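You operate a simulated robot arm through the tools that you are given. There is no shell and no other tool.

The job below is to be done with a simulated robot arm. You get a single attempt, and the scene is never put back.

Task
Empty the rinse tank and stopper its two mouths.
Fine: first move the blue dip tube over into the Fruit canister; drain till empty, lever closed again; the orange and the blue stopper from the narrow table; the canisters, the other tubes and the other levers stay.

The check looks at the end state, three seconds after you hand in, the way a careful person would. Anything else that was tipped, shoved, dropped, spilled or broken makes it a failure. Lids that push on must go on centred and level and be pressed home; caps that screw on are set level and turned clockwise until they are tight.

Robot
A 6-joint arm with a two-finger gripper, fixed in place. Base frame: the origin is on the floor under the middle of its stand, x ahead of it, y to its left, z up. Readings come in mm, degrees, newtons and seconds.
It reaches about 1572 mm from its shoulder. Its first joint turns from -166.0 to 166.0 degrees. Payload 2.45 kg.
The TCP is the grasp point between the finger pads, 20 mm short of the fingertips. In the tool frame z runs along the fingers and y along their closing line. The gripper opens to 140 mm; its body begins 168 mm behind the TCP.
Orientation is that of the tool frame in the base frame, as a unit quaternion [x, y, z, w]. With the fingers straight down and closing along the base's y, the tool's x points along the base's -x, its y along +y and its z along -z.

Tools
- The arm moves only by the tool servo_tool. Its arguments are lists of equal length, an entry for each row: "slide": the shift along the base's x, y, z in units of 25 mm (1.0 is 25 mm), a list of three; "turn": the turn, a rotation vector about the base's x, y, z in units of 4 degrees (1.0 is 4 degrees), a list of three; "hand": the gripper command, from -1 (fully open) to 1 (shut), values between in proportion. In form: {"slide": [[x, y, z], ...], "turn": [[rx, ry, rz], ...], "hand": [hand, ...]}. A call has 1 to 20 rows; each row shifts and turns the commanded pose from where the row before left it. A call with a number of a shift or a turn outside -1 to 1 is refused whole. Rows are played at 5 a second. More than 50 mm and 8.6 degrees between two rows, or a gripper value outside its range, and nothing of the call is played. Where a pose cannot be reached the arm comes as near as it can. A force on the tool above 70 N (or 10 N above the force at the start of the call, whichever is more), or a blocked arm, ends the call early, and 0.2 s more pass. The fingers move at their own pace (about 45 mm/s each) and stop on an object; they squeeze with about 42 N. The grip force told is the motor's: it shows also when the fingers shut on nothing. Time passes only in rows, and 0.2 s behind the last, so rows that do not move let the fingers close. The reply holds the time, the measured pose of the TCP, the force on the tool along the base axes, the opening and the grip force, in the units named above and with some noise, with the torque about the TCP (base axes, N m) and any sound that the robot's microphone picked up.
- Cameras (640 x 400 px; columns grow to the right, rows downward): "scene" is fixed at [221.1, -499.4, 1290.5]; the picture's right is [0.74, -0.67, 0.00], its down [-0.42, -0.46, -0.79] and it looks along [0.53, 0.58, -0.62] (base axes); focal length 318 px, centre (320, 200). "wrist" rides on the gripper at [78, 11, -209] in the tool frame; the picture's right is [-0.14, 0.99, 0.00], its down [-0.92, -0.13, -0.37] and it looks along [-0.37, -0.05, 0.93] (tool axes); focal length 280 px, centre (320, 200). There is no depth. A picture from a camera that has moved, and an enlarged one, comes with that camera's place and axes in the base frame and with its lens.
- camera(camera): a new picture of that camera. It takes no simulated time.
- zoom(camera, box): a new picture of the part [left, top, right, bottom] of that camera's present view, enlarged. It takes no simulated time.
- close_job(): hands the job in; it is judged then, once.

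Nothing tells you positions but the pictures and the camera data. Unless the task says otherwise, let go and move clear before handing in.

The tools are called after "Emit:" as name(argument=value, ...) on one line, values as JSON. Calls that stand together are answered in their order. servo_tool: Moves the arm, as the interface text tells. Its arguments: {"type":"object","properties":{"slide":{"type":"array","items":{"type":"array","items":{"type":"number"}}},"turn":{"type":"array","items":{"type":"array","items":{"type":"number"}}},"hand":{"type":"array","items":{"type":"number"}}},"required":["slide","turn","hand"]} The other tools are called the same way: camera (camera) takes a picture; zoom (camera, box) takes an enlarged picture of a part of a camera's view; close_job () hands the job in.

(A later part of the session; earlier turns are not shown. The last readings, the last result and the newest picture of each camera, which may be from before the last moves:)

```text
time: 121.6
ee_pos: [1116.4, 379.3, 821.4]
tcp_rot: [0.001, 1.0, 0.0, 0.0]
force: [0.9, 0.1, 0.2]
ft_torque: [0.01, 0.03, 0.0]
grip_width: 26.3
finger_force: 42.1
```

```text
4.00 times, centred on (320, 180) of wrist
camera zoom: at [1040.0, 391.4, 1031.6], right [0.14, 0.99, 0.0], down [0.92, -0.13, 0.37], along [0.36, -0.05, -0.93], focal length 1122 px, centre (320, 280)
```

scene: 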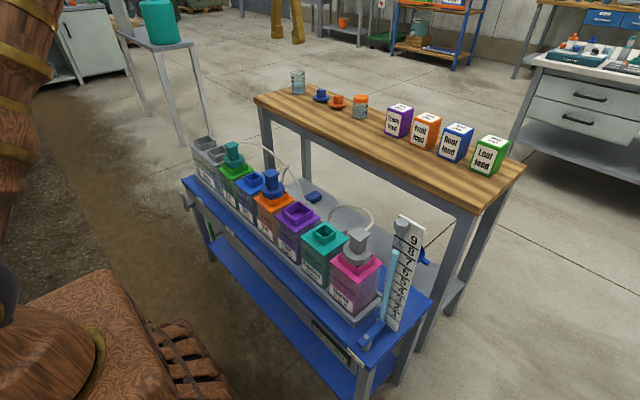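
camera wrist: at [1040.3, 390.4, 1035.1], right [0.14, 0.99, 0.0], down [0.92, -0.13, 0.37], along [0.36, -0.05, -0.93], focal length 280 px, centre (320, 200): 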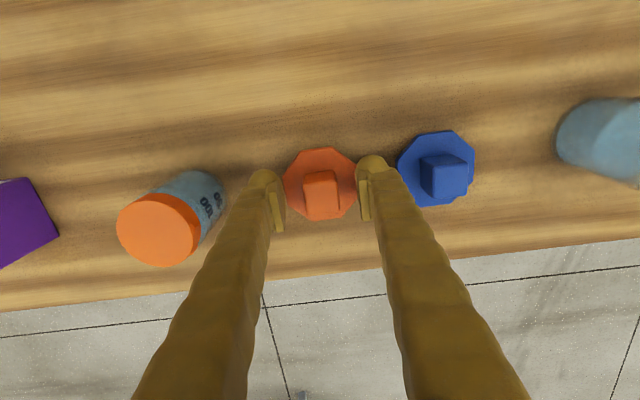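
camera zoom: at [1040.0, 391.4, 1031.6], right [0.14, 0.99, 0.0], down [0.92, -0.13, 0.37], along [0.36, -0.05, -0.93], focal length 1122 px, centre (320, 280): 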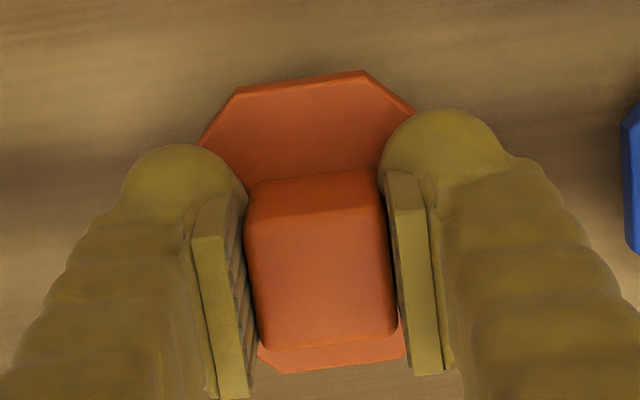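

Gripped at 26.3 mm. I'll lift slowly, then carry it high back to the tank.

Emit:
servo_tool(slide=[[0, 0, 0.2], [0, 0, 0.4], [0, 0, 0.6], [0, 0, 0.8], [0, 0, 0.9], [0, 0, 0.9], [0, 0, 0.9], [0, 0, 0.9], [0, 0, 0.9], [0, 0, 0.9]], turn=[[0, 0, 0], [0, 0, 0], [0, 0, 0], [0, 0, 0], [0, 0, 0], [0, 0, 0], [0, 0, 0], [0, 0, 0], [0, 0, 0], [0, 0, 0]], hand=[1, 1, 1, 1, 1, 1, 1, 1, 1, 1])

Emit:
camera(camera="scene")

Emit:
camera(camera="wrist")

Emit:
zoom(camera="scene", box=[280, 20, 408, 100])

```text
time: 123.8
ee_pos: [1118.2, 378.0, 1005.5]
tcp_rot: [0.001, 1.0, 0.0, -0.001]
force: [-0.6, 0.2, -0.3]
ft_torque: [-0.01, -0.01, -0.01]
grip_width: 25.7
finger_force: 41.8
```

```text
taken
```

scene: 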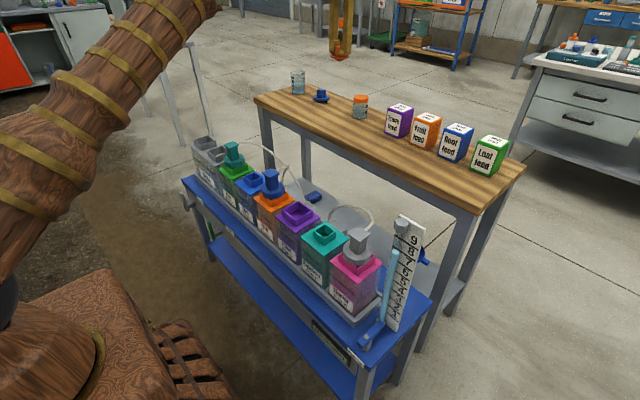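

```text
taken
camera wrist: at [1040.2, 390.1, 1215.1], right [0.14, 0.99, 0.0], down [0.92, -0.13, 0.37], along [0.36, -0.05, -0.93], focal length 280 px, centre (320, 200)
```

wrist: 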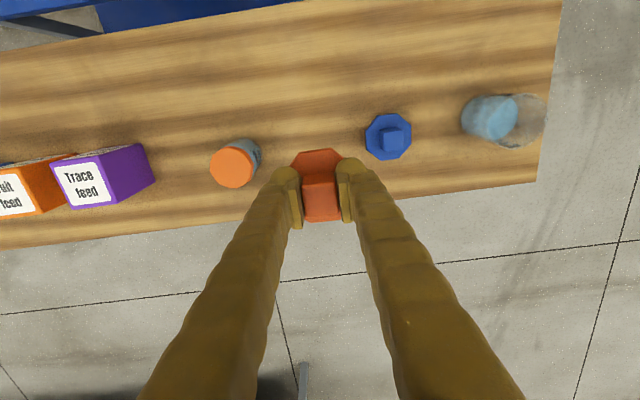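

```text
5.00 times, centred on (344, 60) of scene
camera zoom: at [221.1, -499.4, 1290.5], right [0.74, -0.67, 0.0], down [-0.42, -0.46, -0.79], along [0.53, 0.58, -0.62], focal length 1588 px, centre (200, 900)
```

zoom: 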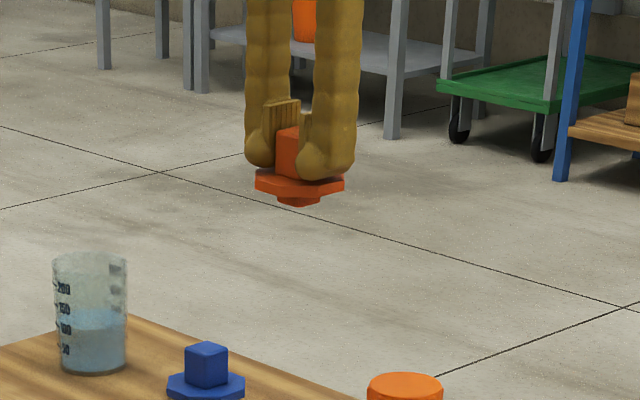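

The stopper hangs level. I'll carry it back over the near mouth at (640, 518.5).

Emit:
servo_tool(slide=[[-0.5, 0.15, 0], [-1, 0.295, 0], [-1, 0.295, 0], [-1, 0.295, 0], [-1, 0.295, 0], [-1, 0.295, 0], [-1, 0.295, 0], [-1, 0.295, 0], [-1, 0.295, 0], [-1, 0.295, 0], [-1, 0.295, 0], [-1, 0.295, 0], [-1, 0.295, 0], [-1, 0.295, 0], [-1, 0.295, 0], [-1, 0.295, 0], [-1, 0.295, 0], [-1, 0.295, 0], [-1, 0.295, 0], [-0.6, 0.15, 0]], turn=[[0, 0, 0], [0, 0, 0], [0, 0, 0], [0, 0, 0], [0, 0, 0], [0, 0, 0], [0, 0, 0], [0, 0, 0], [0, 0, 0], [0, 0, 0], [0, 0, 0], [0, 0, 0], [0, 0, 0], [0, 0, 0], [0, 0, 0], [0, 0, 0], [0, 0, 0], [0, 0, 0], [0, 0, 0], [0, 0, 0]], hand=[1, 1, 1, 1, 1, 1, 1, 1, 1, 1, 1, 1, 1, 1, 1, 1, 1, 1, 1, 1])

Emit:
camera(camera="wrist")

Emit:
zoom(camera="wrist", box=[220, 90, 380, 190])

```text
time: 128.0
ee_pos: [641.4, 521.6, 1009.3]
tcp_rot: [0.0, 1.0, 0.0, -0.001]
force: [1.0, 0.6, -0.9]
ft_torque: [0.01, 0.01, 0.01]
grip_width: 26.0
finger_force: 42.5
```

```text
taken
camera wrist: at [563.9, 532.9, 1218.5], right [0.14, 0.99, 0.0], down [0.92, -0.13, 0.37], along [0.36, -0.05, -0.93], focal length 280 px, centre (320, 200)
```

wrist: 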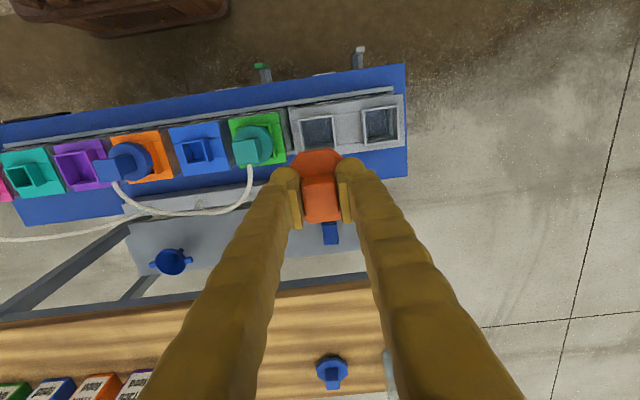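

```text
4.00 times, centred on (300, 140) of wrist
camera zoom: at [563.9, 532.9, 1218.5], right [0.14, 0.99, 0.0], down [0.92, -0.13, 0.37], along [0.36, -0.05, -0.93], focal length 1122 px, centre (400, 440)
```

zoom: 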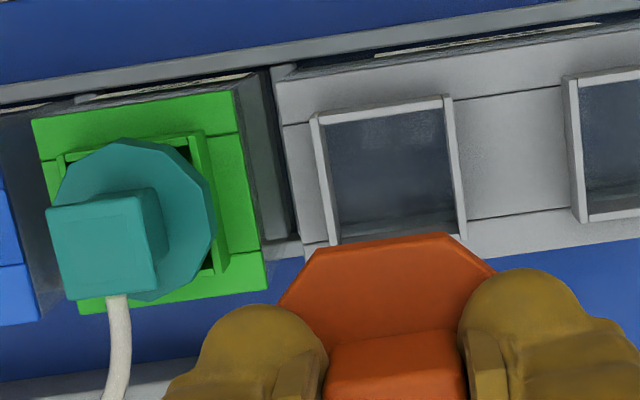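

Emit:
servo_tool(slide=[[-0.11, -0.15, -0.5], [0, 0, -0.9], [0, 0, -0.9], [0, 0, -0.9], [0, 0, -0.9], [0, 0, -0.9], [0, 0, -0.9], [0, 0, -0.9], [0, 0, -0.9], [0, 0, -0.9], [0, 0, -0.9], [0, 0, -0.4], [0, 0, 0]], turn=[[0, 0, 0], [0, 0, 0], [0, 0, 0], [0, 0, 0], [0, 0, 0], [0, 0, 0], [0, 0, 0], [0, 0, 0], [0, 0, 0], [0, 0, 0], [0, 0, 0], [0, 0, 0], [0, 0, 0]], hand=[1, 1, 1, 1, 1, 1, 1, 1, 1, 1, 1, 1, 1])

Emit:
zoom(camera="wrist", box=[240, 110, 400, 210])

Emit:
zoom(camera="scene", box=[184, 115, 264, 165])

```text
time: 130.8
ee_pos: [638.2, 516.0, 759.4]
tcp_rot: [0.0, 1.0, 0.0, 0.0]
force: [-0.4, 0.4, -0.5]
ft_torque: [0.04, 0.01, -0.03]
grip_width: 26.0
finger_force: 41.8
```

```text
4.00 times, centred on (320, 160) of wrist
camera zoom: at [559.4, 528.4, 968.8], right [0.14, 0.99, 0.0], down [0.92, -0.13, 0.37], along [0.36, -0.05, -0.93], focal length 1122 px, centre (320, 360)
```

zoom: 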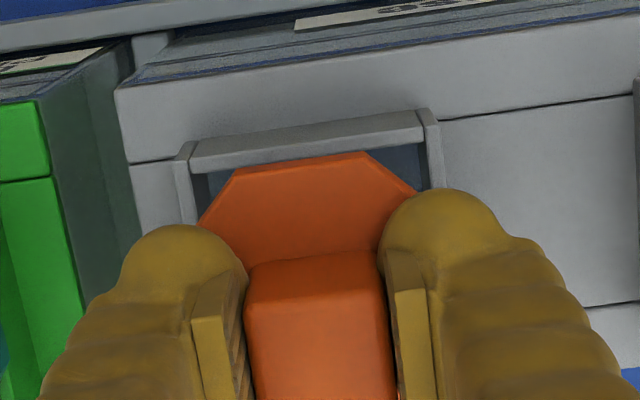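

```text
8.00 times, centred on (224, 140) of scene
camera zoom: at [221.1, -499.4, 1290.5], right [0.74, -0.67, 0.0], down [-0.42, -0.46, -0.79], along [0.53, 0.58, -0.62], focal length 2540 px, centre (1088, 680)
```

zoom: 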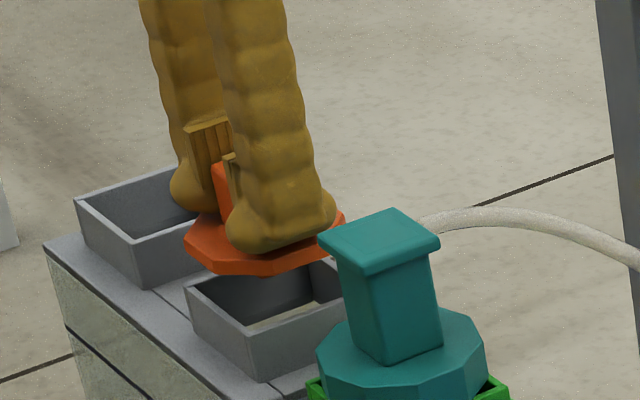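

Only about 1 mm in x and 1.5 mm in y to correct. Then I'll lower to seat the orange stopper.

Emit:
servo_tool(slide=[[0.04, 0.06, 0], [0, 0, -0.3], [0, 0, -0.2], [0, 0, -0.1], [0, 0, -0.06], [0, 0, 0]], turn=[[0, 0, 0], [0, 0, 0], [0, 0, 0], [0, 0, 0], [0, 0, 0], [0, 0, 0]], hand=[1, 1, 1, 1, 1, 1])

Emit:
zoom(camera="wrist", box=[240, 110, 400, 210])

Emit:
zoom(camera="scene", box=[194, 125, 258, 165])

```text
time: 132.2
ee_pos: [639.1, 518.1, 743.1]
tcp_rot: [0.001, 1.0, 0.0, 0.001]
force: [0.6, 0.2, -0.2]
ft_torque: [0.01, 0.01, -0.01]
grip_width: 26.0
finger_force: 42.0
```

```text
4.00 times, centred on (320, 160) of wrist
camera zoom: at [560.9, 530.0, 952.5], right [0.14, 0.99, 0.0], down [0.92, -0.13, 0.37], along [0.36, -0.05, -0.93], focal length 1122 px, centre (320, 360)
```

zoom: 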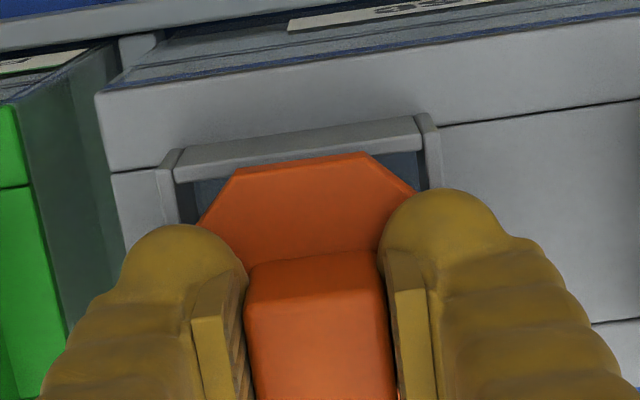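

```text
10.00 times, centred on (226, 145) of scene
camera zoom: at [221.1, -499.4, 1290.5], right [0.74, -0.67, 0.0], down [-0.42, -0.46, -0.79], along [0.53, 0.58, -0.62], focal length 3176 px, centre (1260, 750)
```

zoom: 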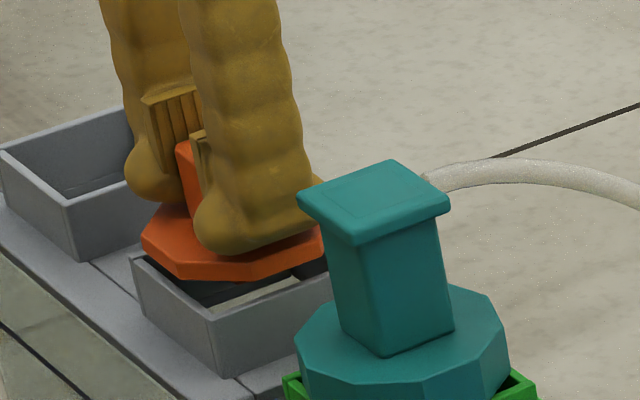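

Emit:
servo_tool(slide=[[0, 0, -0.06], [0, 0, -0.06], [0, 0, 0]], turn=[[0, 0, 0], [0, 0, 0], [0, 0, 0]], hand=[1, 1, 1])

Emit:
servo_tool(slide=[[0, 0, -0.06], [0, 0, -0.06], [0, 0, 0]], turn=[[0, 0, 0], [0, 0, 0], [0, 0, 0]], hand=[1, 1, 1])

Emit:
zoom(camera="scene", box=[194, 125, 258, 165])

```text
time: 133.0
ee_pos: [639.0, 518.8, 740.4]
tcp_rot: [0.001, 1.0, 0.0, 0.0]
force: [-0.3, -0.2, -0.3]
ft_torque: [0.01, 0.0, 0.01]
grip_width: 26.0
finger_force: 42.7
```

```text
time: 133.8
ee_pos: [638.0, 518.9, 737.3]
tcp_rot: [0.001, 1.0, 0.0, 0.0]
force: [-0.6, 0.0, -0.7]
ft_torque: [-0.03, 0.02, -0.01]
grip_width: 25.9
finger_force: 42.0
```

```text
10.00 times, centred on (226, 145) of scene
camera zoom: at [221.1, -499.4, 1290.5], right [0.74, -0.67, 0.0], down [-0.42, -0.46, -0.79], along [0.53, 0.58, -0.62], focal length 3176 px, centre (1260, 750)
```

zoom: 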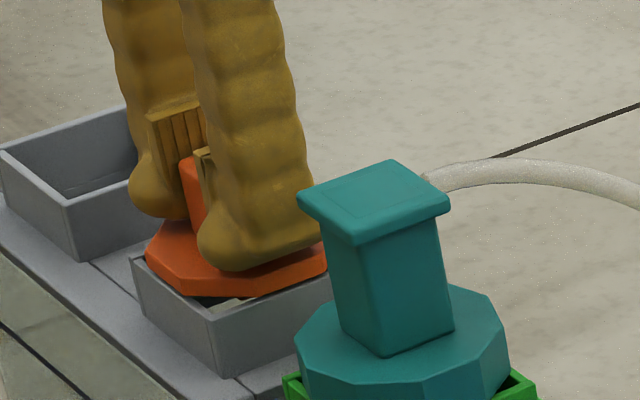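

Emit:
servo_tool(slide=[[0, 0, -0.05], [0, 0, 0]], turn=[[0, 0, 0], [0, 0, 0]], hand=[1, 1])

Emit:
servo_tool(slide=[[0, 0, -0.05], [0, 0, 0]], turn=[[0, 0, 0], [0, 0, 0]], hand=[1, 1])

Emit:
servo_tool(slide=[[0, 0, -0.05], [0, 0, 0]], turn=[[0, 0, 0], [0, 0, 0]], hand=[1, 1])

```text
time: 134.4
ee_pos: [638.9, 517.7, 735.4]
tcp_rot: [0.001, 1.0, -0.001, -0.001]
force: [0.7, 0.3, -0.8]
ft_torque: [0.02, 0.02, -0.01]
grip_width: 26.0
finger_force: 42.0
```

```text
time: 135.0
ee_pos: [639.0, 518.3, 734.9]
tcp_rot: [0.0, 1.0, 0.0, 0.0]
force: [0.5, -2.4, 7.5]
ft_torque: [-0.03, 0.01, -0.02]
grip_width: 26.3
finger_force: 41.7
```

```text
time: 135.6
ee_pos: [640.3, 518.8, 735.1]
tcp_rot: [0.001, 1.0, 0.001, -0.001]
force: [-3.6, -8.3, 32.1]
ft_torque: [-0.11, 0.12, -0.01]
grip_width: 25.8
finger_force: 42.4
```

Emit:
zoom(camera="scene", box=[200, 132, 248, 162])

Emit:
zoom(camera="wrist", box=[256, 120, 384, 200])

```text
13.33 times, centred on (224, 147) of scene
camera zoom: at [221.1, -499.4, 1290.5], right [0.74, -0.67, 0.0], down [-0.42, -0.46, -0.79], along [0.53, 0.58, -0.62], focal length 4234 px, centre (1600, 907)
```

zoom: 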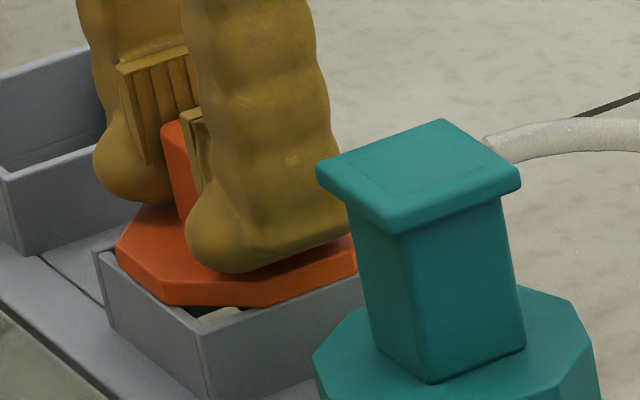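

```text
5.00 times, centred on (320, 160) of wrist
camera zoom: at [561.1, 530.1, 944.2], right [0.14, 0.99, 0.0], down [0.92, -0.13, 0.37], along [0.37, -0.05, -0.93], focal length 1402 px, centre (320, 400)
```

zoom: 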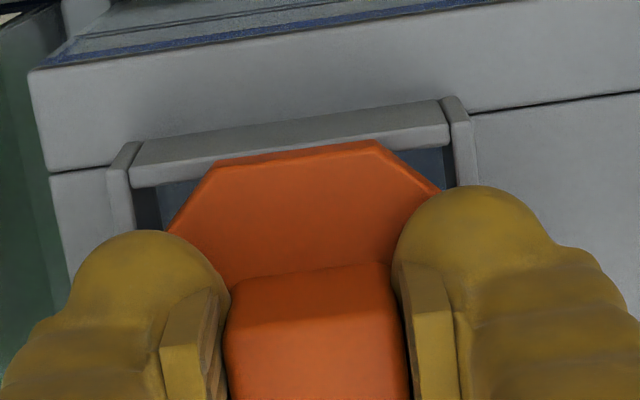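

The stopper is on the rim; I estimate it is ~1 mm too far in +x. I'll lift a hair, shift −1 mm, and press it home.

Emit:
servo_tool(slide=[[0, 0, 0.08], [0, 0, 0.08], [-0.045, 0, 0], [0, 0, 0], [0, 0, -0.08], [0, 0, -0.08], [0, 0, 0]], turn=[[0, 0, 0], [0, 0, 0], [0, 0, 0], [0, 0, 0], [0, 0, 0], [0, 0, 0], [0, 0, 0]], hand=[1, 1, 1, 1, 1, 1, 1])

Emit:
zoom(camera="wrist", box=[256, 120, 384, 200])

Emit:
zoom(camera="scene", box=[200, 132, 248, 162])

```text
time: 137.2
ee_pos: [638.3, 517.9, 733.5]
tcp_rot: [0.001, 1.0, 0.001, -0.001]
force: [-3.5, -6.0, 22.7]
ft_torque: [-0.08, 0.08, -0.02]
grip_width: 25.7
finger_force: 42.2
```

```text
5.00 times, centred on (320, 160) of wrist
camera zoom: at [559.9, 529.9, 944.1], right [0.14, 0.99, 0.0], down [0.92, -0.13, 0.37], along [0.36, -0.05, -0.93], focal length 1402 px, centre (320, 400)
```

zoom: 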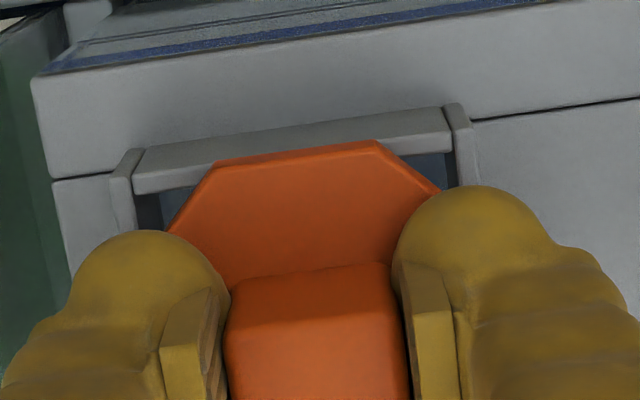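

```text
13.33 times, centred on (224, 147) of scene
camera zoom: at [221.1, -499.4, 1290.5], right [0.74, -0.67, 0.0], down [-0.42, -0.46, -0.79], along [0.53, 0.58, -0.62], focal length 4234 px, centre (1600, 907)
```

zoom: 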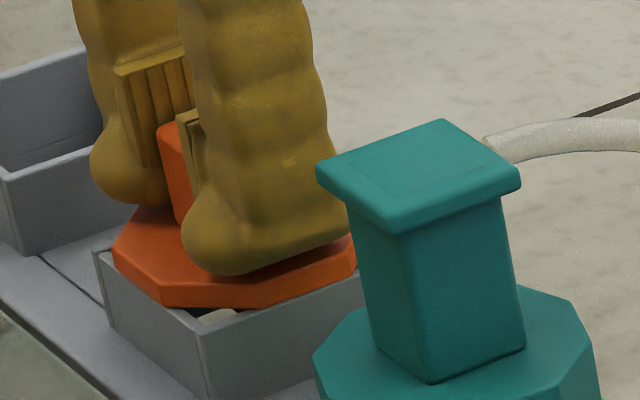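

Emit:
servo_tool(slide=[[0, 0, -0.04], [0, 0, -0.03], [0, 0, 0]], turn=[[0, 0, 0], [0, 0, 0], [0, 0, 0]], hand=[1, 1, 1])

Emit:
servo_tool(slide=[[0, 0, 0.05], [0, 0, 0.06], [0, 0, 0], [0, 0, 0], [0, 0, 0], [0, 0, 0]], turn=[[0, 0, 0], [0, 0, 0], [0, 0, 0], [0, 0, 0], [0, 0, 0], [0, 0, 0]], hand=[1, 1, 0.6, 0.3, 0.143, 0.143])

Emit:
zoom(camera="scene", box=[194, 125, 258, 165])

Emit:
zoom(camera="wrist", box=[256, 120, 384, 200])

```text
time: 138.0
ee_pos: [638.6, 518.3, 731.9]
tcp_rot: [0.001, 1.0, 0.001, 0.0]
force: [-1.3, -7.4, 36.0]
ft_torque: [-0.12, 0.06, 0.02]
grip_width: 25.9
finger_force: 41.9
```

```text
time: 139.4
ee_pos: [638.6, 518.0, 734.6]
tcp_rot: [0.001, 1.0, 0.0, 0.0]
force: [-0.4, -0.1, -0.1]
ft_torque: [0.0, 0.01, 0.03]
grip_width: 60.0
finger_force: 0.1
```

```text
10.00 times, centred on (226, 145) of scene
camera zoom: at [221.1, -499.4, 1290.5], right [0.74, -0.67, 0.0], down [-0.42, -0.46, -0.79], along [0.53, 0.58, -0.62], focal length 3176 px, centre (1260, 750)
```

zoom: 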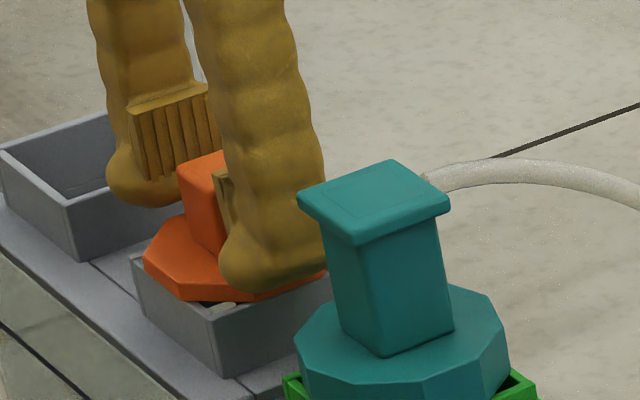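

```text
5.00 times, centred on (320, 160) of wrist
camera zoom: at [560.1, 529.8, 943.6], right [0.14, 0.99, 0.0], down [0.92, -0.13, 0.37], along [0.36, -0.05, -0.93], focal length 1402 px, centre (320, 400)
```

zoom: 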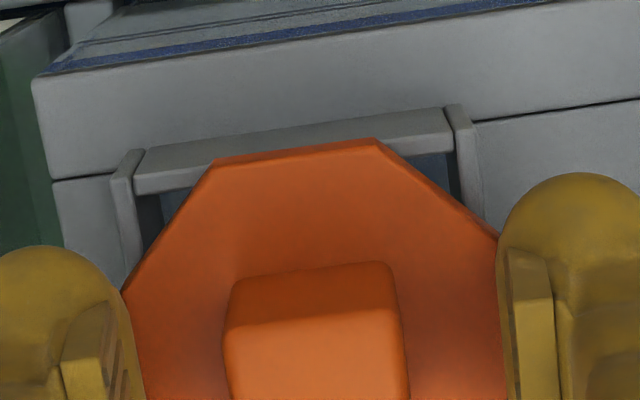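

Released and level. I'll rise and inspect from above.

Emit:
servo_tool(slide=[[0, 0, 0.3], [0, 0, 0.7], [0, 0, 1], [0, 0, 1], [0, 0, 1], [0, 0, 1], [0, 0, 1], [0, 0, 1], [0, 0, 1], [0, 0, 1], [0, 0, 1], [0, 0, 0]], turn=[[0, 0, 0], [0, 0, 0], [0, 0, 0], [0, 0, 0], [0, 0, 0], [0, 0, 0], [0, 0, 0], [0, 0, 0], [0, 0, 0], [0, 0, 0], [0, 0, 0], [0, 0, 0]], hand=[0.143, 0.143, 0.143, 0.143, 0.143, 0.143, 0.143, 0.143, 0.143, 0.143, 0.143, 0.143])

Emit:
zoom(camera="wrist", box=[240, 100, 400, 200])

Emit:
zoom(camera="scene", box=[194, 125, 258, 165])

```text
time: 142.0
ee_pos: [636.3, 517.3, 984.5]
tcp_rot: [0.001, 1.0, 0.001, -0.001]
force: [-0.2, 0.8, 0.3]
ft_torque: [-0.02, -0.01, -0.04]
grip_width: 59.8
finger_force: 0.0
```

```text
4.00 times, centred on (320, 150) of wrist
camera zoom: at [560.2, 529.5, 1194.5], right [0.14, 0.99, 0.0], down [0.92, -0.13, 0.37], along [0.36, -0.05, -0.93], focal length 1122 px, centre (320, 400)
```

zoom: 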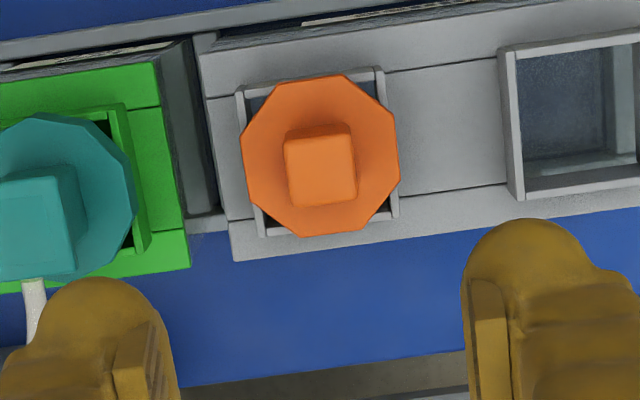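

```text
10.00 times, centred on (226, 145) of scene
camera zoom: at [221.1, -499.4, 1290.5], right [0.74, -0.67, 0.0], down [-0.42, -0.46, -0.79], along [0.53, 0.58, -0.62], focal length 3176 px, centre (1260, 750)
```

zoom: 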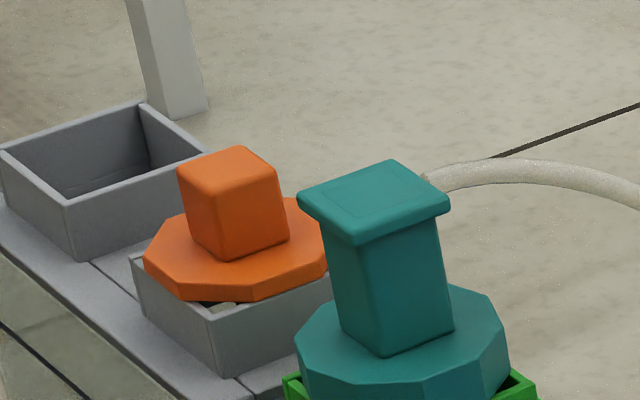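

Emit:
zoom(camera="scene", box=[204, 136, 236, 156])

Emit:
zoom(camera="wrist", box=[296, 112, 344, 164])

```text
16.00 times, centred on (220, 146) of scene
camera zoom: at [221.1, -499.4, 1290.5], right [0.74, -0.67, 0.0], down [-0.42, -0.46, -0.79], along [0.53, 0.58, -0.62], focal length 5081 px, centre (1920, 1064)
```

zoom: 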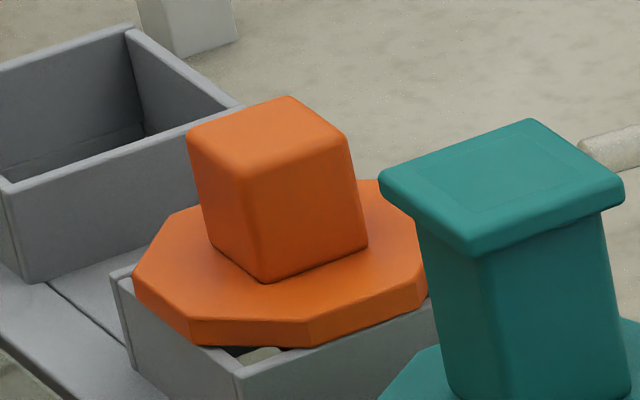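

```text
7.69 times, centred on (320, 138) of wrist
camera zoom: at [560.2, 529.5, 1194.5], right [0.14, 0.99, 0.0], down [0.92, -0.13, 0.37], along [0.36, -0.05, -0.93], focal length 2157 px, centre (320, 677)
```

zoom: 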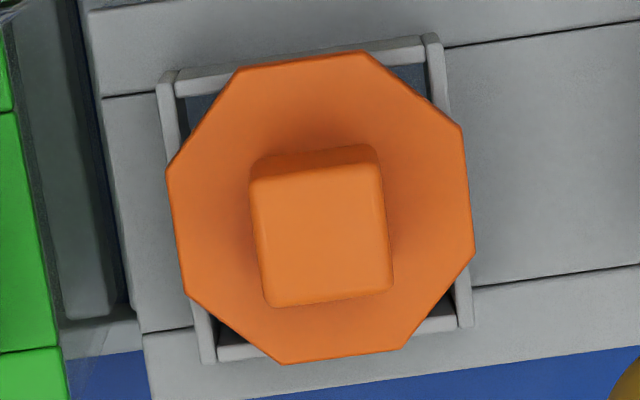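

The orange stopper is centred (within ~1 mm), level and seated. Now I'll go back for the blue stopper at (1118, 480).

Emit:
servo_tool(slide=[[0.5, -0.04, 0.2], [1, -0.08, 0.2], [1, -0.08, 0], [1, -0.08, 0], [1, -0.08, 0], [1, -0.08, 0], [1, -0.08, 0], [1, -0.08, 0], [1, -0.08, 0], [1, -0.08, 0], [1, -0.08, 0], [1, -0.08, 0], [1, -0.08, 0], [1, -0.08, 0], [1, -0.08, 0], [1, -0.08, 0], [1, -0.08, 0], [1, -0.08, 0], [1, -0.08, 0], [0.75, -0.04, 0]], turn=[[0, 0, 0], [0, 0, 0], [0, 0, 0], [0, 0, 0], [0, 0, 0], [0, 0, 0], [0, 0, 0], [0, 0, 0], [0, 0, 0], [0, 0, 0], [0, 0, 0], [0, 0, 0], [0, 0, 0], [0, 0, 0], [0, 0, 0], [0, 0, 0], [0, 0, 0], [0, 0, 0], [0, 0, 0], [0, 0, 0]], hand=[0.143, 0.143, 0.143, 0.143, 0.143, 0.143, 0.143, 0.143, 0.143, 0.143, 0.143, 0.143, 0.143, 0.143, 0.143, 0.143, 0.143, 0.143, 0.143, 0.143])

Emit:
camera(camera="wrist")

Emit:
zoom(camera="wrist", box=[240, 110, 400, 210])

```text
time: 146.2
ee_pos: [1114.3, 478.7, 992.2]
tcp_rot: [0.002, 1.0, 0.0, 0.0]
force: [-0.7, 0.1, -0.2]
ft_torque: [-0.01, -0.05, 0.0]
grip_width: 60.2
finger_force: 0.0
out of reach, approached as far as the arm can: row 20
```

```text
taken
camera wrist: at [1036.7, 490.5, 1201.3], right [0.14, 0.99, 0.0], down [0.92, -0.13, 0.37], along [0.36, -0.05, -0.93], focal length 280 px, centre (320, 200)
```

wrist: 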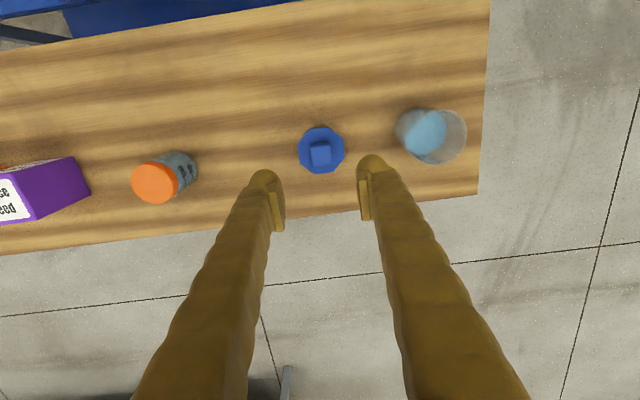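

```text
4.00 times, centred on (320, 160) of wrist
camera zoom: at [1036.7, 490.5, 1201.3], right [0.14, 0.99, 0.0], down [0.92, -0.13, 0.37], along [0.36, -0.05, -0.93], focal length 1122 px, centre (320, 360)
```

zoom: 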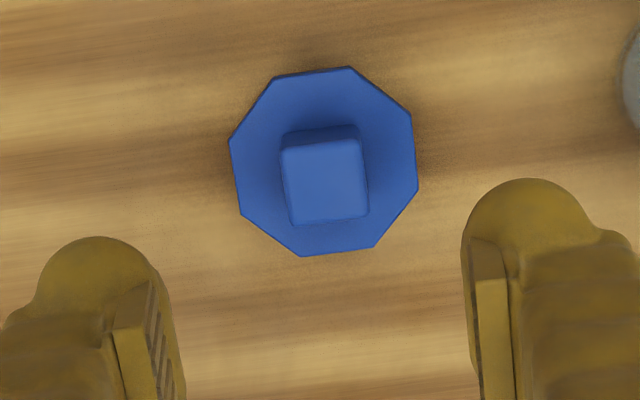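

The very last bit was at the reach limit at this height; lower down it should be fine. I'll descend partway and then correct x.

Emit:
servo_tool(slide=[[0, 0, -0.9], [0, 0, -0.9], [0, 0, -0.9], [0, 0, -0.9], [0, 0, 0]], turn=[[0, 0, 0], [0, 0, 0], [0, 0, 0], [0, 0, 0], [0, 0, 0]], hand=[0.143, 0.143, 0.143, 0.143, 0.143])

Emit:
zoom(camera="wrist", box=[240, 110, 400, 210])

```text
time: 147.4
ee_pos: [1115.6, 478.8, 903.3]
tcp_rot: [0.001, 1.0, -0.001, 0.0]
force: [0.3, -0.5, -0.5]
ft_torque: [0.01, 0.0, -0.03]
grip_width: 60.2
finger_force: 0.1
```

```text
4.00 times, centred on (320, 160) of wrist
camera zoom: at [1037.4, 491.1, 1112.1], right [0.14, 0.99, 0.0], down [0.92, -0.13, 0.37], along [0.36, -0.05, -0.93], focal length 1122 px, centre (320, 360)
```

zoom: 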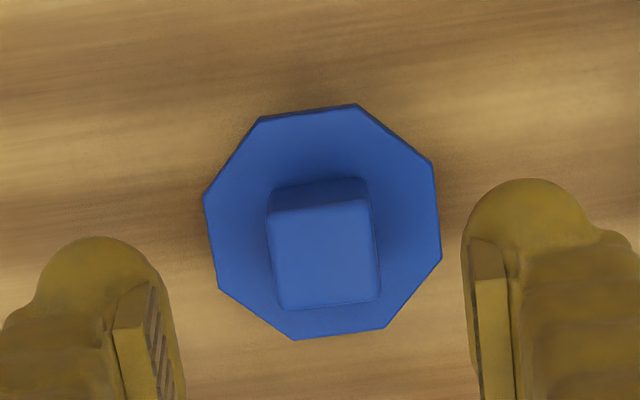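

Emit:
servo_tool(slide=[[0.16, 0.02, -0.5], [0, 0, -0.9], [0, 0, -0.9], [0, 0, -0.6], [0, 0, -0.3], [0, 0, 0]], turn=[[0, 0, 0], [0, 0, 0], [0, 0, 0], [0, 0, 0], [0, 0, 0], [0, 0, 0]], hand=[0.143, 0.143, 0.143, 0.143, 0.143, 0.143])

Emit:
zoom(camera="wrist", box=[240, 130, 400, 230])

Emit:
zoom(camera="scene", box=[280, 60, 360, 110])

```text
time: 148.8
ee_pos: [1116.3, 479.1, 822.2]
tcp_rot: [0.0, 1.0, 0.0, 0.0]
force: [0.8, -0.8, 0.3]
ft_torque: [-0.03, -0.02, 0.0]
grip_width: 59.8
finger_force: 0.0
```

```text
4.00 times, centred on (320, 180) of wrist
camera zoom: at [1040.4, 490.8, 1032.0], right [0.14, 0.99, 0.0], down [0.92, -0.13, 0.37], along [0.36, -0.05, -0.93], focal length 1122 px, centre (320, 280)
```

zoom: 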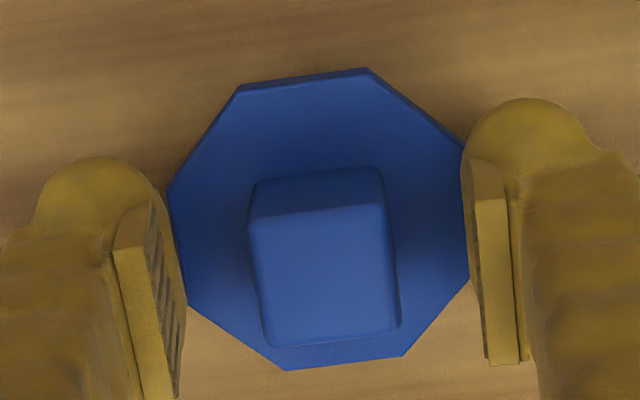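

```text
8.00 times, centred on (320, 85) of scene
camera zoom: at [221.1, -499.4, 1290.5], right [0.74, -0.67, 0.0], down [-0.42, -0.46, -0.79], along [0.53, 0.58, -0.62], focal length 2540 px, centre (320, 1120)
```

zoom: 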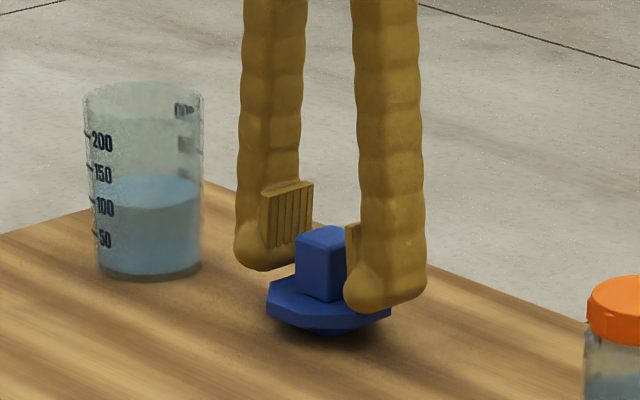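

Emit:
servo_tool(slide=[[0, 0, 0], [0, 0, 0], [0, 0, 0], [0, 0, 0], [0, 0, 0]], turn=[[0, 0, 0], [0, 0, 0], [0, 0, 0], [0, 0, 0], [0, 0, 0]], hand=[0.5, 1, 1, 1, 1])

Emit:
zoom(camera="wrist", box=[240, 130, 400, 230])

Emit:
servo_tool(slide=[[0, 0, 0.2], [0, 0, 0.4], [0, 0, 0.6], [0, 0, 0.8], [0, 0, 0.9], [0, 0, 0.9], [0, 0, 0.2]], turn=[[0, 0, 0], [0, 0, 0], [0, 0, 0], [0, 0, 0], [0, 0, 0], [0, 0, 0], [0, 0, 0]], hand=[1, 1, 1, 1, 1, 1, 1])

Emit:
zoom(camera="scene", box=[260, 30, 388, 110])

```text
time: 150.0
ee_pos: [1117.8, 479.7, 822.5]
tcp_rot: [0.001, 1.0, 0.0, 0.0]
force: [0.2, 0.1, 0.5]
ft_torque: [-0.01, 0.01, -0.02]
grip_width: 25.9
finger_force: 42.2
```

```text
4.00 times, centred on (320, 180) of wrist
camera zoom: at [1040.4, 490.8, 1032.1], right [0.14, 0.99, 0.0], down [0.92, -0.13, 0.37], along [0.36, -0.05, -0.93], focal length 1122 px, centre (320, 280)
```

zoom: 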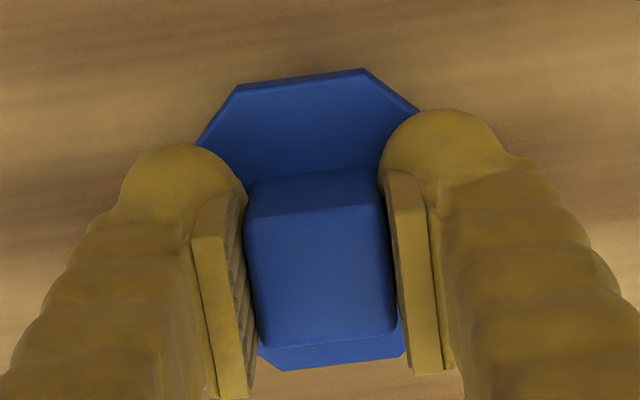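

```text
time: 151.6
ee_pos: [1119.4, 478.7, 924.4]
tcp_rot: [0.0, 1.0, 0.0, 0.0]
force: [0.4, -0.1, -0.8]
ft_torque: [0.02, 0.05, -0.01]
grip_width: 26.1
finger_force: 42.2
```

```text
5.00 times, centred on (324, 70) of scene
camera zoom: at [221.1, -499.4, 1290.5], right [0.74, -0.67, 0.0], down [-0.42, -0.46, -0.79], along [0.53, 0.58, -0.62], focal length 1588 px, centre (300, 850)
```

zoom: 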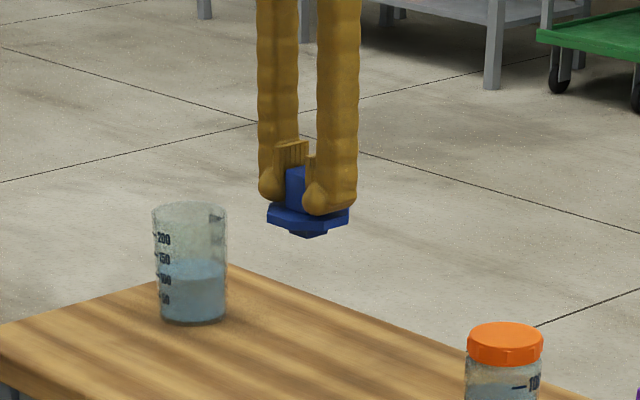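

Blue is gripped exactly as the orange was and hangs level. I'll carry it over to the far mouth.

Emit:
servo_tool(slide=[[-0.5, 0, 0.3], [-1, 0.2, 0.3], [-1, 0.3, 0.3], [-1, 0.34, 0.3], [-1, 0.34, 0.3], [-1, 0.34, 0.3], [-1, 0.34, 0.3], [-1, 0.34, 0.2], [-1, 0.34, 0.1], [-1, 0.34, 0], [-1, 0.34, 0], [-1, 0.34, 0], [-1, 0.34, 0], [-1, 0.34, 0], [-1, 0.34, 0], [-1, 0.34, 0], [-1, 0.34, 0], [-1, 0.34, 0], [-1, 0.34, 0], [-0.7, 0.25, 0]], turn=[[0, 0, 0], [0, 0, 0], [0, 0, 0], [0, 0, 0], [0, 0, 0], [0, 0, 0], [0, 0, 0], [0, 0, 0], [0, 0, 0], [0, 0, 0], [0, 0, 0], [0, 0, 0], [0, 0, 0], [0, 0, 0], [0, 0, 0], [0, 0, 0], [0, 0, 0], [0, 0, 0], [0, 0, 0], [0, 0, 0]], hand=[1, 1, 1, 1, 1, 1, 1, 1, 1, 1, 1, 1, 1, 1, 1, 1, 1, 1, 1, 1])

Emit:
camera(camera="wrist")

Emit:
zoom(camera="wrist", box=[240, 90, 400, 190])

```text
time: 155.8
ee_pos: [640.6, 633.5, 983.5]
tcp_rot: [0.001, 1.0, -0.001, 0.0]
force: [0.2, 0.0, -0.3]
ft_torque: [0.01, 0.01, -0.01]
grip_width: 25.9
finger_force: 42.3
```

```text
taken
camera wrist: at [562.3, 645.3, 1193.0], right [0.14, 0.99, 0.0], down [0.92, -0.13, 0.37], along [0.36, -0.05, -0.93], focal length 280 px, centre (320, 200)
```

wrist: 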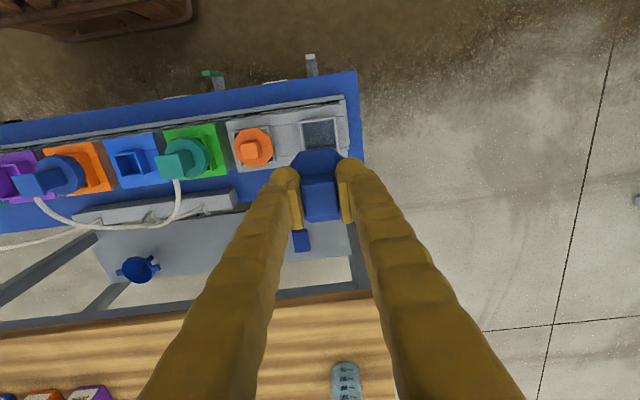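

```text
4.00 times, centred on (320, 140) of wrist
camera zoom: at [562.3, 645.3, 1193.0], right [0.14, 0.99, 0.0], down [0.92, -0.13, 0.37], along [0.36, -0.05, -0.93], focal length 1122 px, centre (320, 440)
```

zoom: 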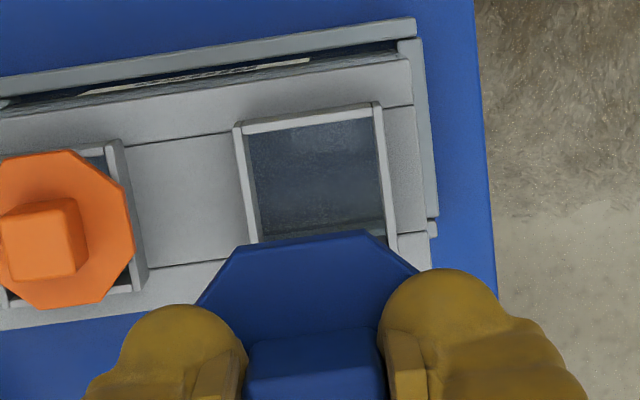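

Emit:
servo_tool(slide=[[-0.104, -0.088, -0.4], [0, 0, -0.9], [0, 0, -0.9], [0, 0, -0.9], [0, 0, -0.9], [0, 0, -0.9], [0, 0, -0.9], [0, 0, -0.9], [0, 0, -0.9], [0, 0, -0.9], [0, 0, -0.5], [0, 0, 0]], turn=[[0, 0, 0], [0, 0, 0], [0, 0, 0], [0, 0, 0], [0, 0, 0], [0, 0, 0], [0, 0, 0], [0, 0, 0], [0, 0, 0], [0, 0, 0], [0, 0, 0], [0, 0, 0]], hand=[1, 1, 1, 1, 1, 1, 1, 1, 1, 1, 1, 1])

Emit:
zoom(camera="wrist", box=[240, 110, 400, 210])

Emit:
zoom(camera="scene", box=[174, 105, 254, 155])

```text
time: 158.4
ee_pos: [637.8, 631.9, 757.9]
tcp_rot: [0.0, 1.0, 0.0, 0.0]
force: [0.8, -0.6, -0.8]
ft_torque: [0.02, -0.03, -0.01]
grip_width: 25.9
finger_force: 42.4
```

```text
4.00 times, centred on (320, 160) of wrist
camera zoom: at [559.1, 643.1, 966.5], right [0.14, 0.99, 0.0], down [0.92, -0.13, 0.37], along [0.36, -0.05, -0.93], focal length 1122 px, centre (320, 360)
```

zoom: 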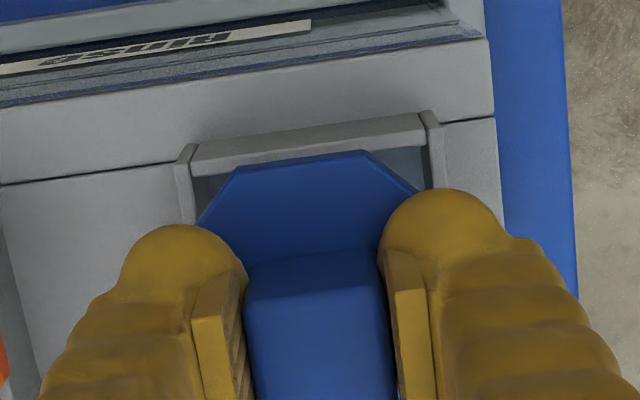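

```text
8.00 times, centred on (214, 130) of scene
camera zoom: at [221.1, -499.4, 1290.5], right [0.74, -0.67, 0.0], down [-0.42, -0.46, -0.79], along [0.53, 0.58, -0.62], focal length 2540 px, centre (1168, 760)
```

zoom: 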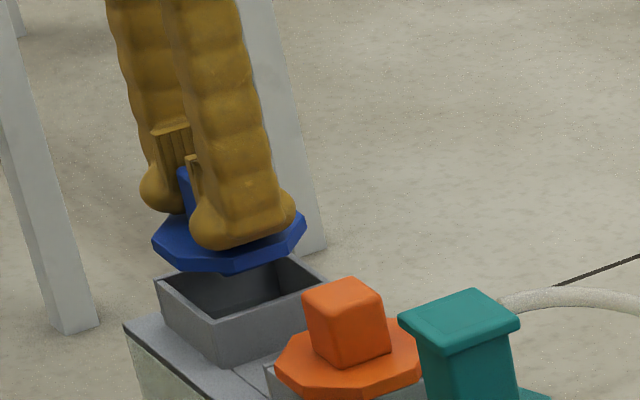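

Emit:
servo_tool(slide=[[0.02, 0.016, -0.2], [0, 0, -0.3], [0, 0, -0.2], [0, 0, -0.1], [0, 0, 0]], turn=[[0, 0, 0], [0, 0, 0], [0, 0, 0], [0, 0, 0], [0, 0, 0]], hand=[1, 1, 1, 1, 1])

Emit:
servo_tool(slide=[[0, 0, -0.05], [0, 0, 0]], turn=[[0, 0, 0], [0, 0, 0]], hand=[1, 1])

Emit:
servo_tool(slide=[[0, 0, -0.05], [0, 0, 0]], turn=[[0, 0, 0], [0, 0, 0]], hand=[1, 1])

Emit:
zoom(camera="wrist", box=[256, 120, 384, 200])

```text
time: 159.6
ee_pos: [637.8, 633.1, 737.0]
tcp_rot: [0.001, 1.0, -0.001, 0.0]
force: [-0.7, 0.5, -0.9]
ft_torque: [0.0, 0.01, -0.01]
grip_width: 26.3
finger_force: 41.9
```

```text
time: 160.2
ee_pos: [638.2, 632.5, 736.1]
tcp_rot: [0.001, 1.0, 0.0, 0.0]
force: [-0.4, 0.6, -1.1]
ft_torque: [0.0, 0.02, -0.02]
grip_width: 25.9
finger_force: 41.4
```

```text
time: 160.8
ee_pos: [638.0, 632.7, 734.9]
tcp_rot: [0.002, 1.0, 0.0, 0.0]
force: [-1.5, 0.7, 2.4]
ft_torque: [-0.09, -0.02, -0.02]
grip_width: 25.9
finger_force: 42.1
```

```text
5.00 times, centred on (320, 160) of wrist
camera zoom: at [560.1, 644.4, 944.9], right [0.14, 0.99, 0.0], down [0.92, -0.13, 0.37], along [0.36, -0.05, -0.93], focal length 1402 px, centre (320, 400)
```

zoom: 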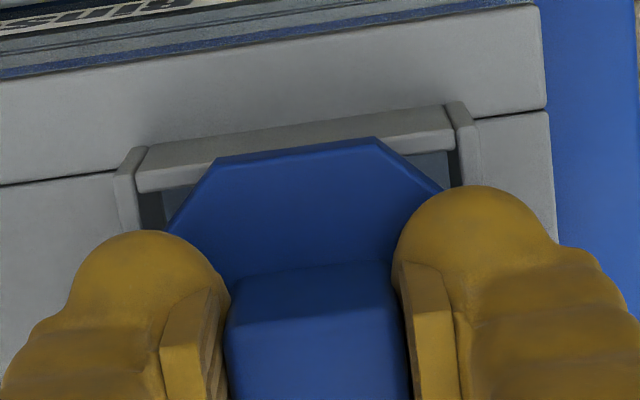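

Emit:
servo_tool(slide=[[0, 0, -0.04], [0, 0, -0.04], [0, 0, 0]], turn=[[0, 0, 0], [0, 0, 0], [0, 0, 0]], hand=[1, 1, 1])

Emit:
servo_tool(slide=[[0, 0, -0.03], [0, 0, 0]], turn=[[0, 0, 0], [0, 0, 0]], hand=[1, 1])

Emit:
zoom(camera="scene", box=[182, 115, 246, 155])

```text
time: 161.6
ee_pos: [639.1, 632.6, 735.7]
tcp_rot: [0.0, 1.0, 0.001, 0.0]
force: [2.8, -4.9, 33.4]
ft_torque: [-0.1, -0.09, -0.02]
grip_width: 26.1
finger_force: 42.1
```

```text
time: 162.2
ee_pos: [638.3, 632.3, 732.4]
tcp_rot: [0.001, 1.0, 0.001, 0.0]
force: [5.0, -1.2, 31.4]
ft_torque: [-0.03, -0.1, -0.02]
grip_width: 26.1
finger_force: 42.1
```

```text
10.00 times, centred on (214, 135) of scene
camera zoom: at [221.1, -499.4, 1290.5], right [0.74, -0.67, 0.0], down [-0.42, -0.46, -0.79], along [0.53, 0.58, -0.62], focal length 3176 px, centre (1380, 850)
```

zoom: 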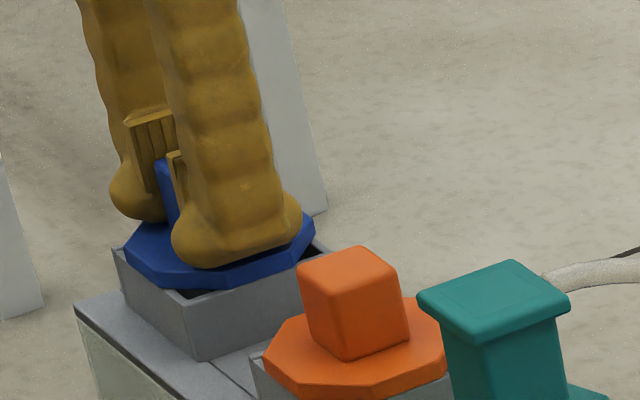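

Emit:
servo_tool(slide=[[0, 0, 0.05], [0, 0, 0.05], [0, 0, 0], [0, 0, 0], [0, 0, 0], [0, 0, 0]], turn=[[0, 0, 0], [0, 0, 0], [0, 0, 0], [0, 0, 0], [0, 0, 0], [0, 0, 0]], hand=[1, 1, 0.6, 0.3, 0.143, 0.143])

Emit:
servo_tool(slide=[[0, 0, 0.3], [0, 0, 0.7], [0, 0, 1], [0, 0, 1], [0, 0, 1], [0, 0, 1], [0, 0, 1], [0, 0, 1], [0, 0, 1], [0, 0, 1], [0, 0, 1], [0, 0, 0]], turn=[[0, 0, 0], [0, 0, 0], [0, 0, 0], [0, 0, 0], [0, 0, 0], [0, 0, 0], [0, 0, 0], [0, 0, 0], [0, 0, 0], [0, 0, 0], [0, 0, 0], [0, 0, 0]], hand=[0.143, 0.143, 0.143, 0.143, 0.143, 0.143, 0.143, 0.143, 0.143, 0.143, 0.143, 0.143])

Emit:
zoom(camera="wrist", box=[220, 90, 380, 190])

Emit:
zoom(camera="scene", box=[188, 120, 236, 150])

Emit:
camera(camera="scene")

```text
time: 163.6
ee_pos: [638.2, 632.5, 734.8]
tcp_rot: [0.001, 1.0, 0.0, -0.001]
force: [-0.1, 0.0, 0.3]
ft_torque: [0.0, -0.02, 0.02]
grip_width: 59.7
finger_force: 0.1
```

```text
time: 166.2
ee_pos: [638.4, 635.3, 986.2]
tcp_rot: [0.002, 1.0, 0.0, -0.001]
force: [0.3, -0.7, 0.2]
ft_torque: [0.05, 0.03, -0.03]
grip_width: 59.7
finger_force: 0.1
```

```text
4.00 times, centred on (300, 140) of wrist
camera zoom: at [560.3, 646.0, 1195.6], right [0.14, 0.99, 0.0], down [0.92, -0.13, 0.37], along [0.36, -0.05, -0.93], focal length 1122 px, centre (400, 440)
```

zoom: 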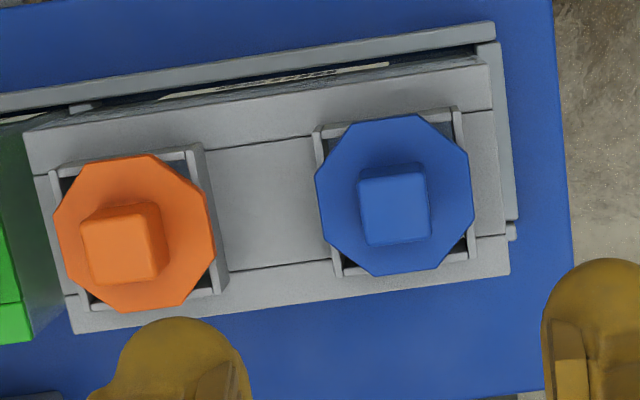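

```text
13.33 times, centred on (212, 135) of scene
camera zoom: at [221.1, -499.4, 1290.5], right [0.74, -0.67, 0.0], down [-0.42, -0.46, -0.79], along [0.53, 0.58, -0.62], focal length 4234 px, centre (1760, 1067)
```

zoom: 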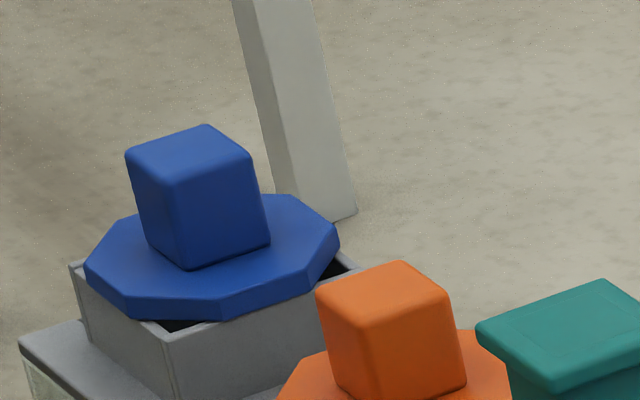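

```text
taken
```

scene: 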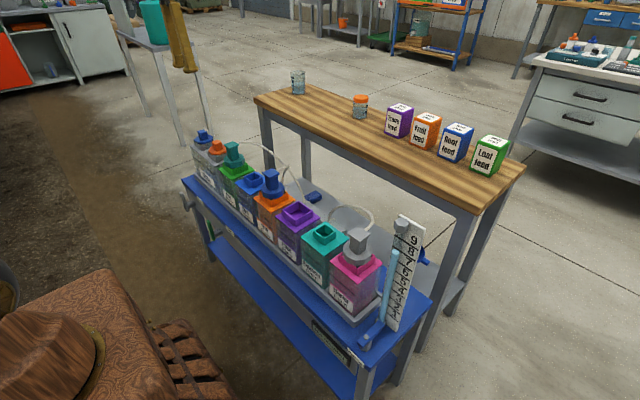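

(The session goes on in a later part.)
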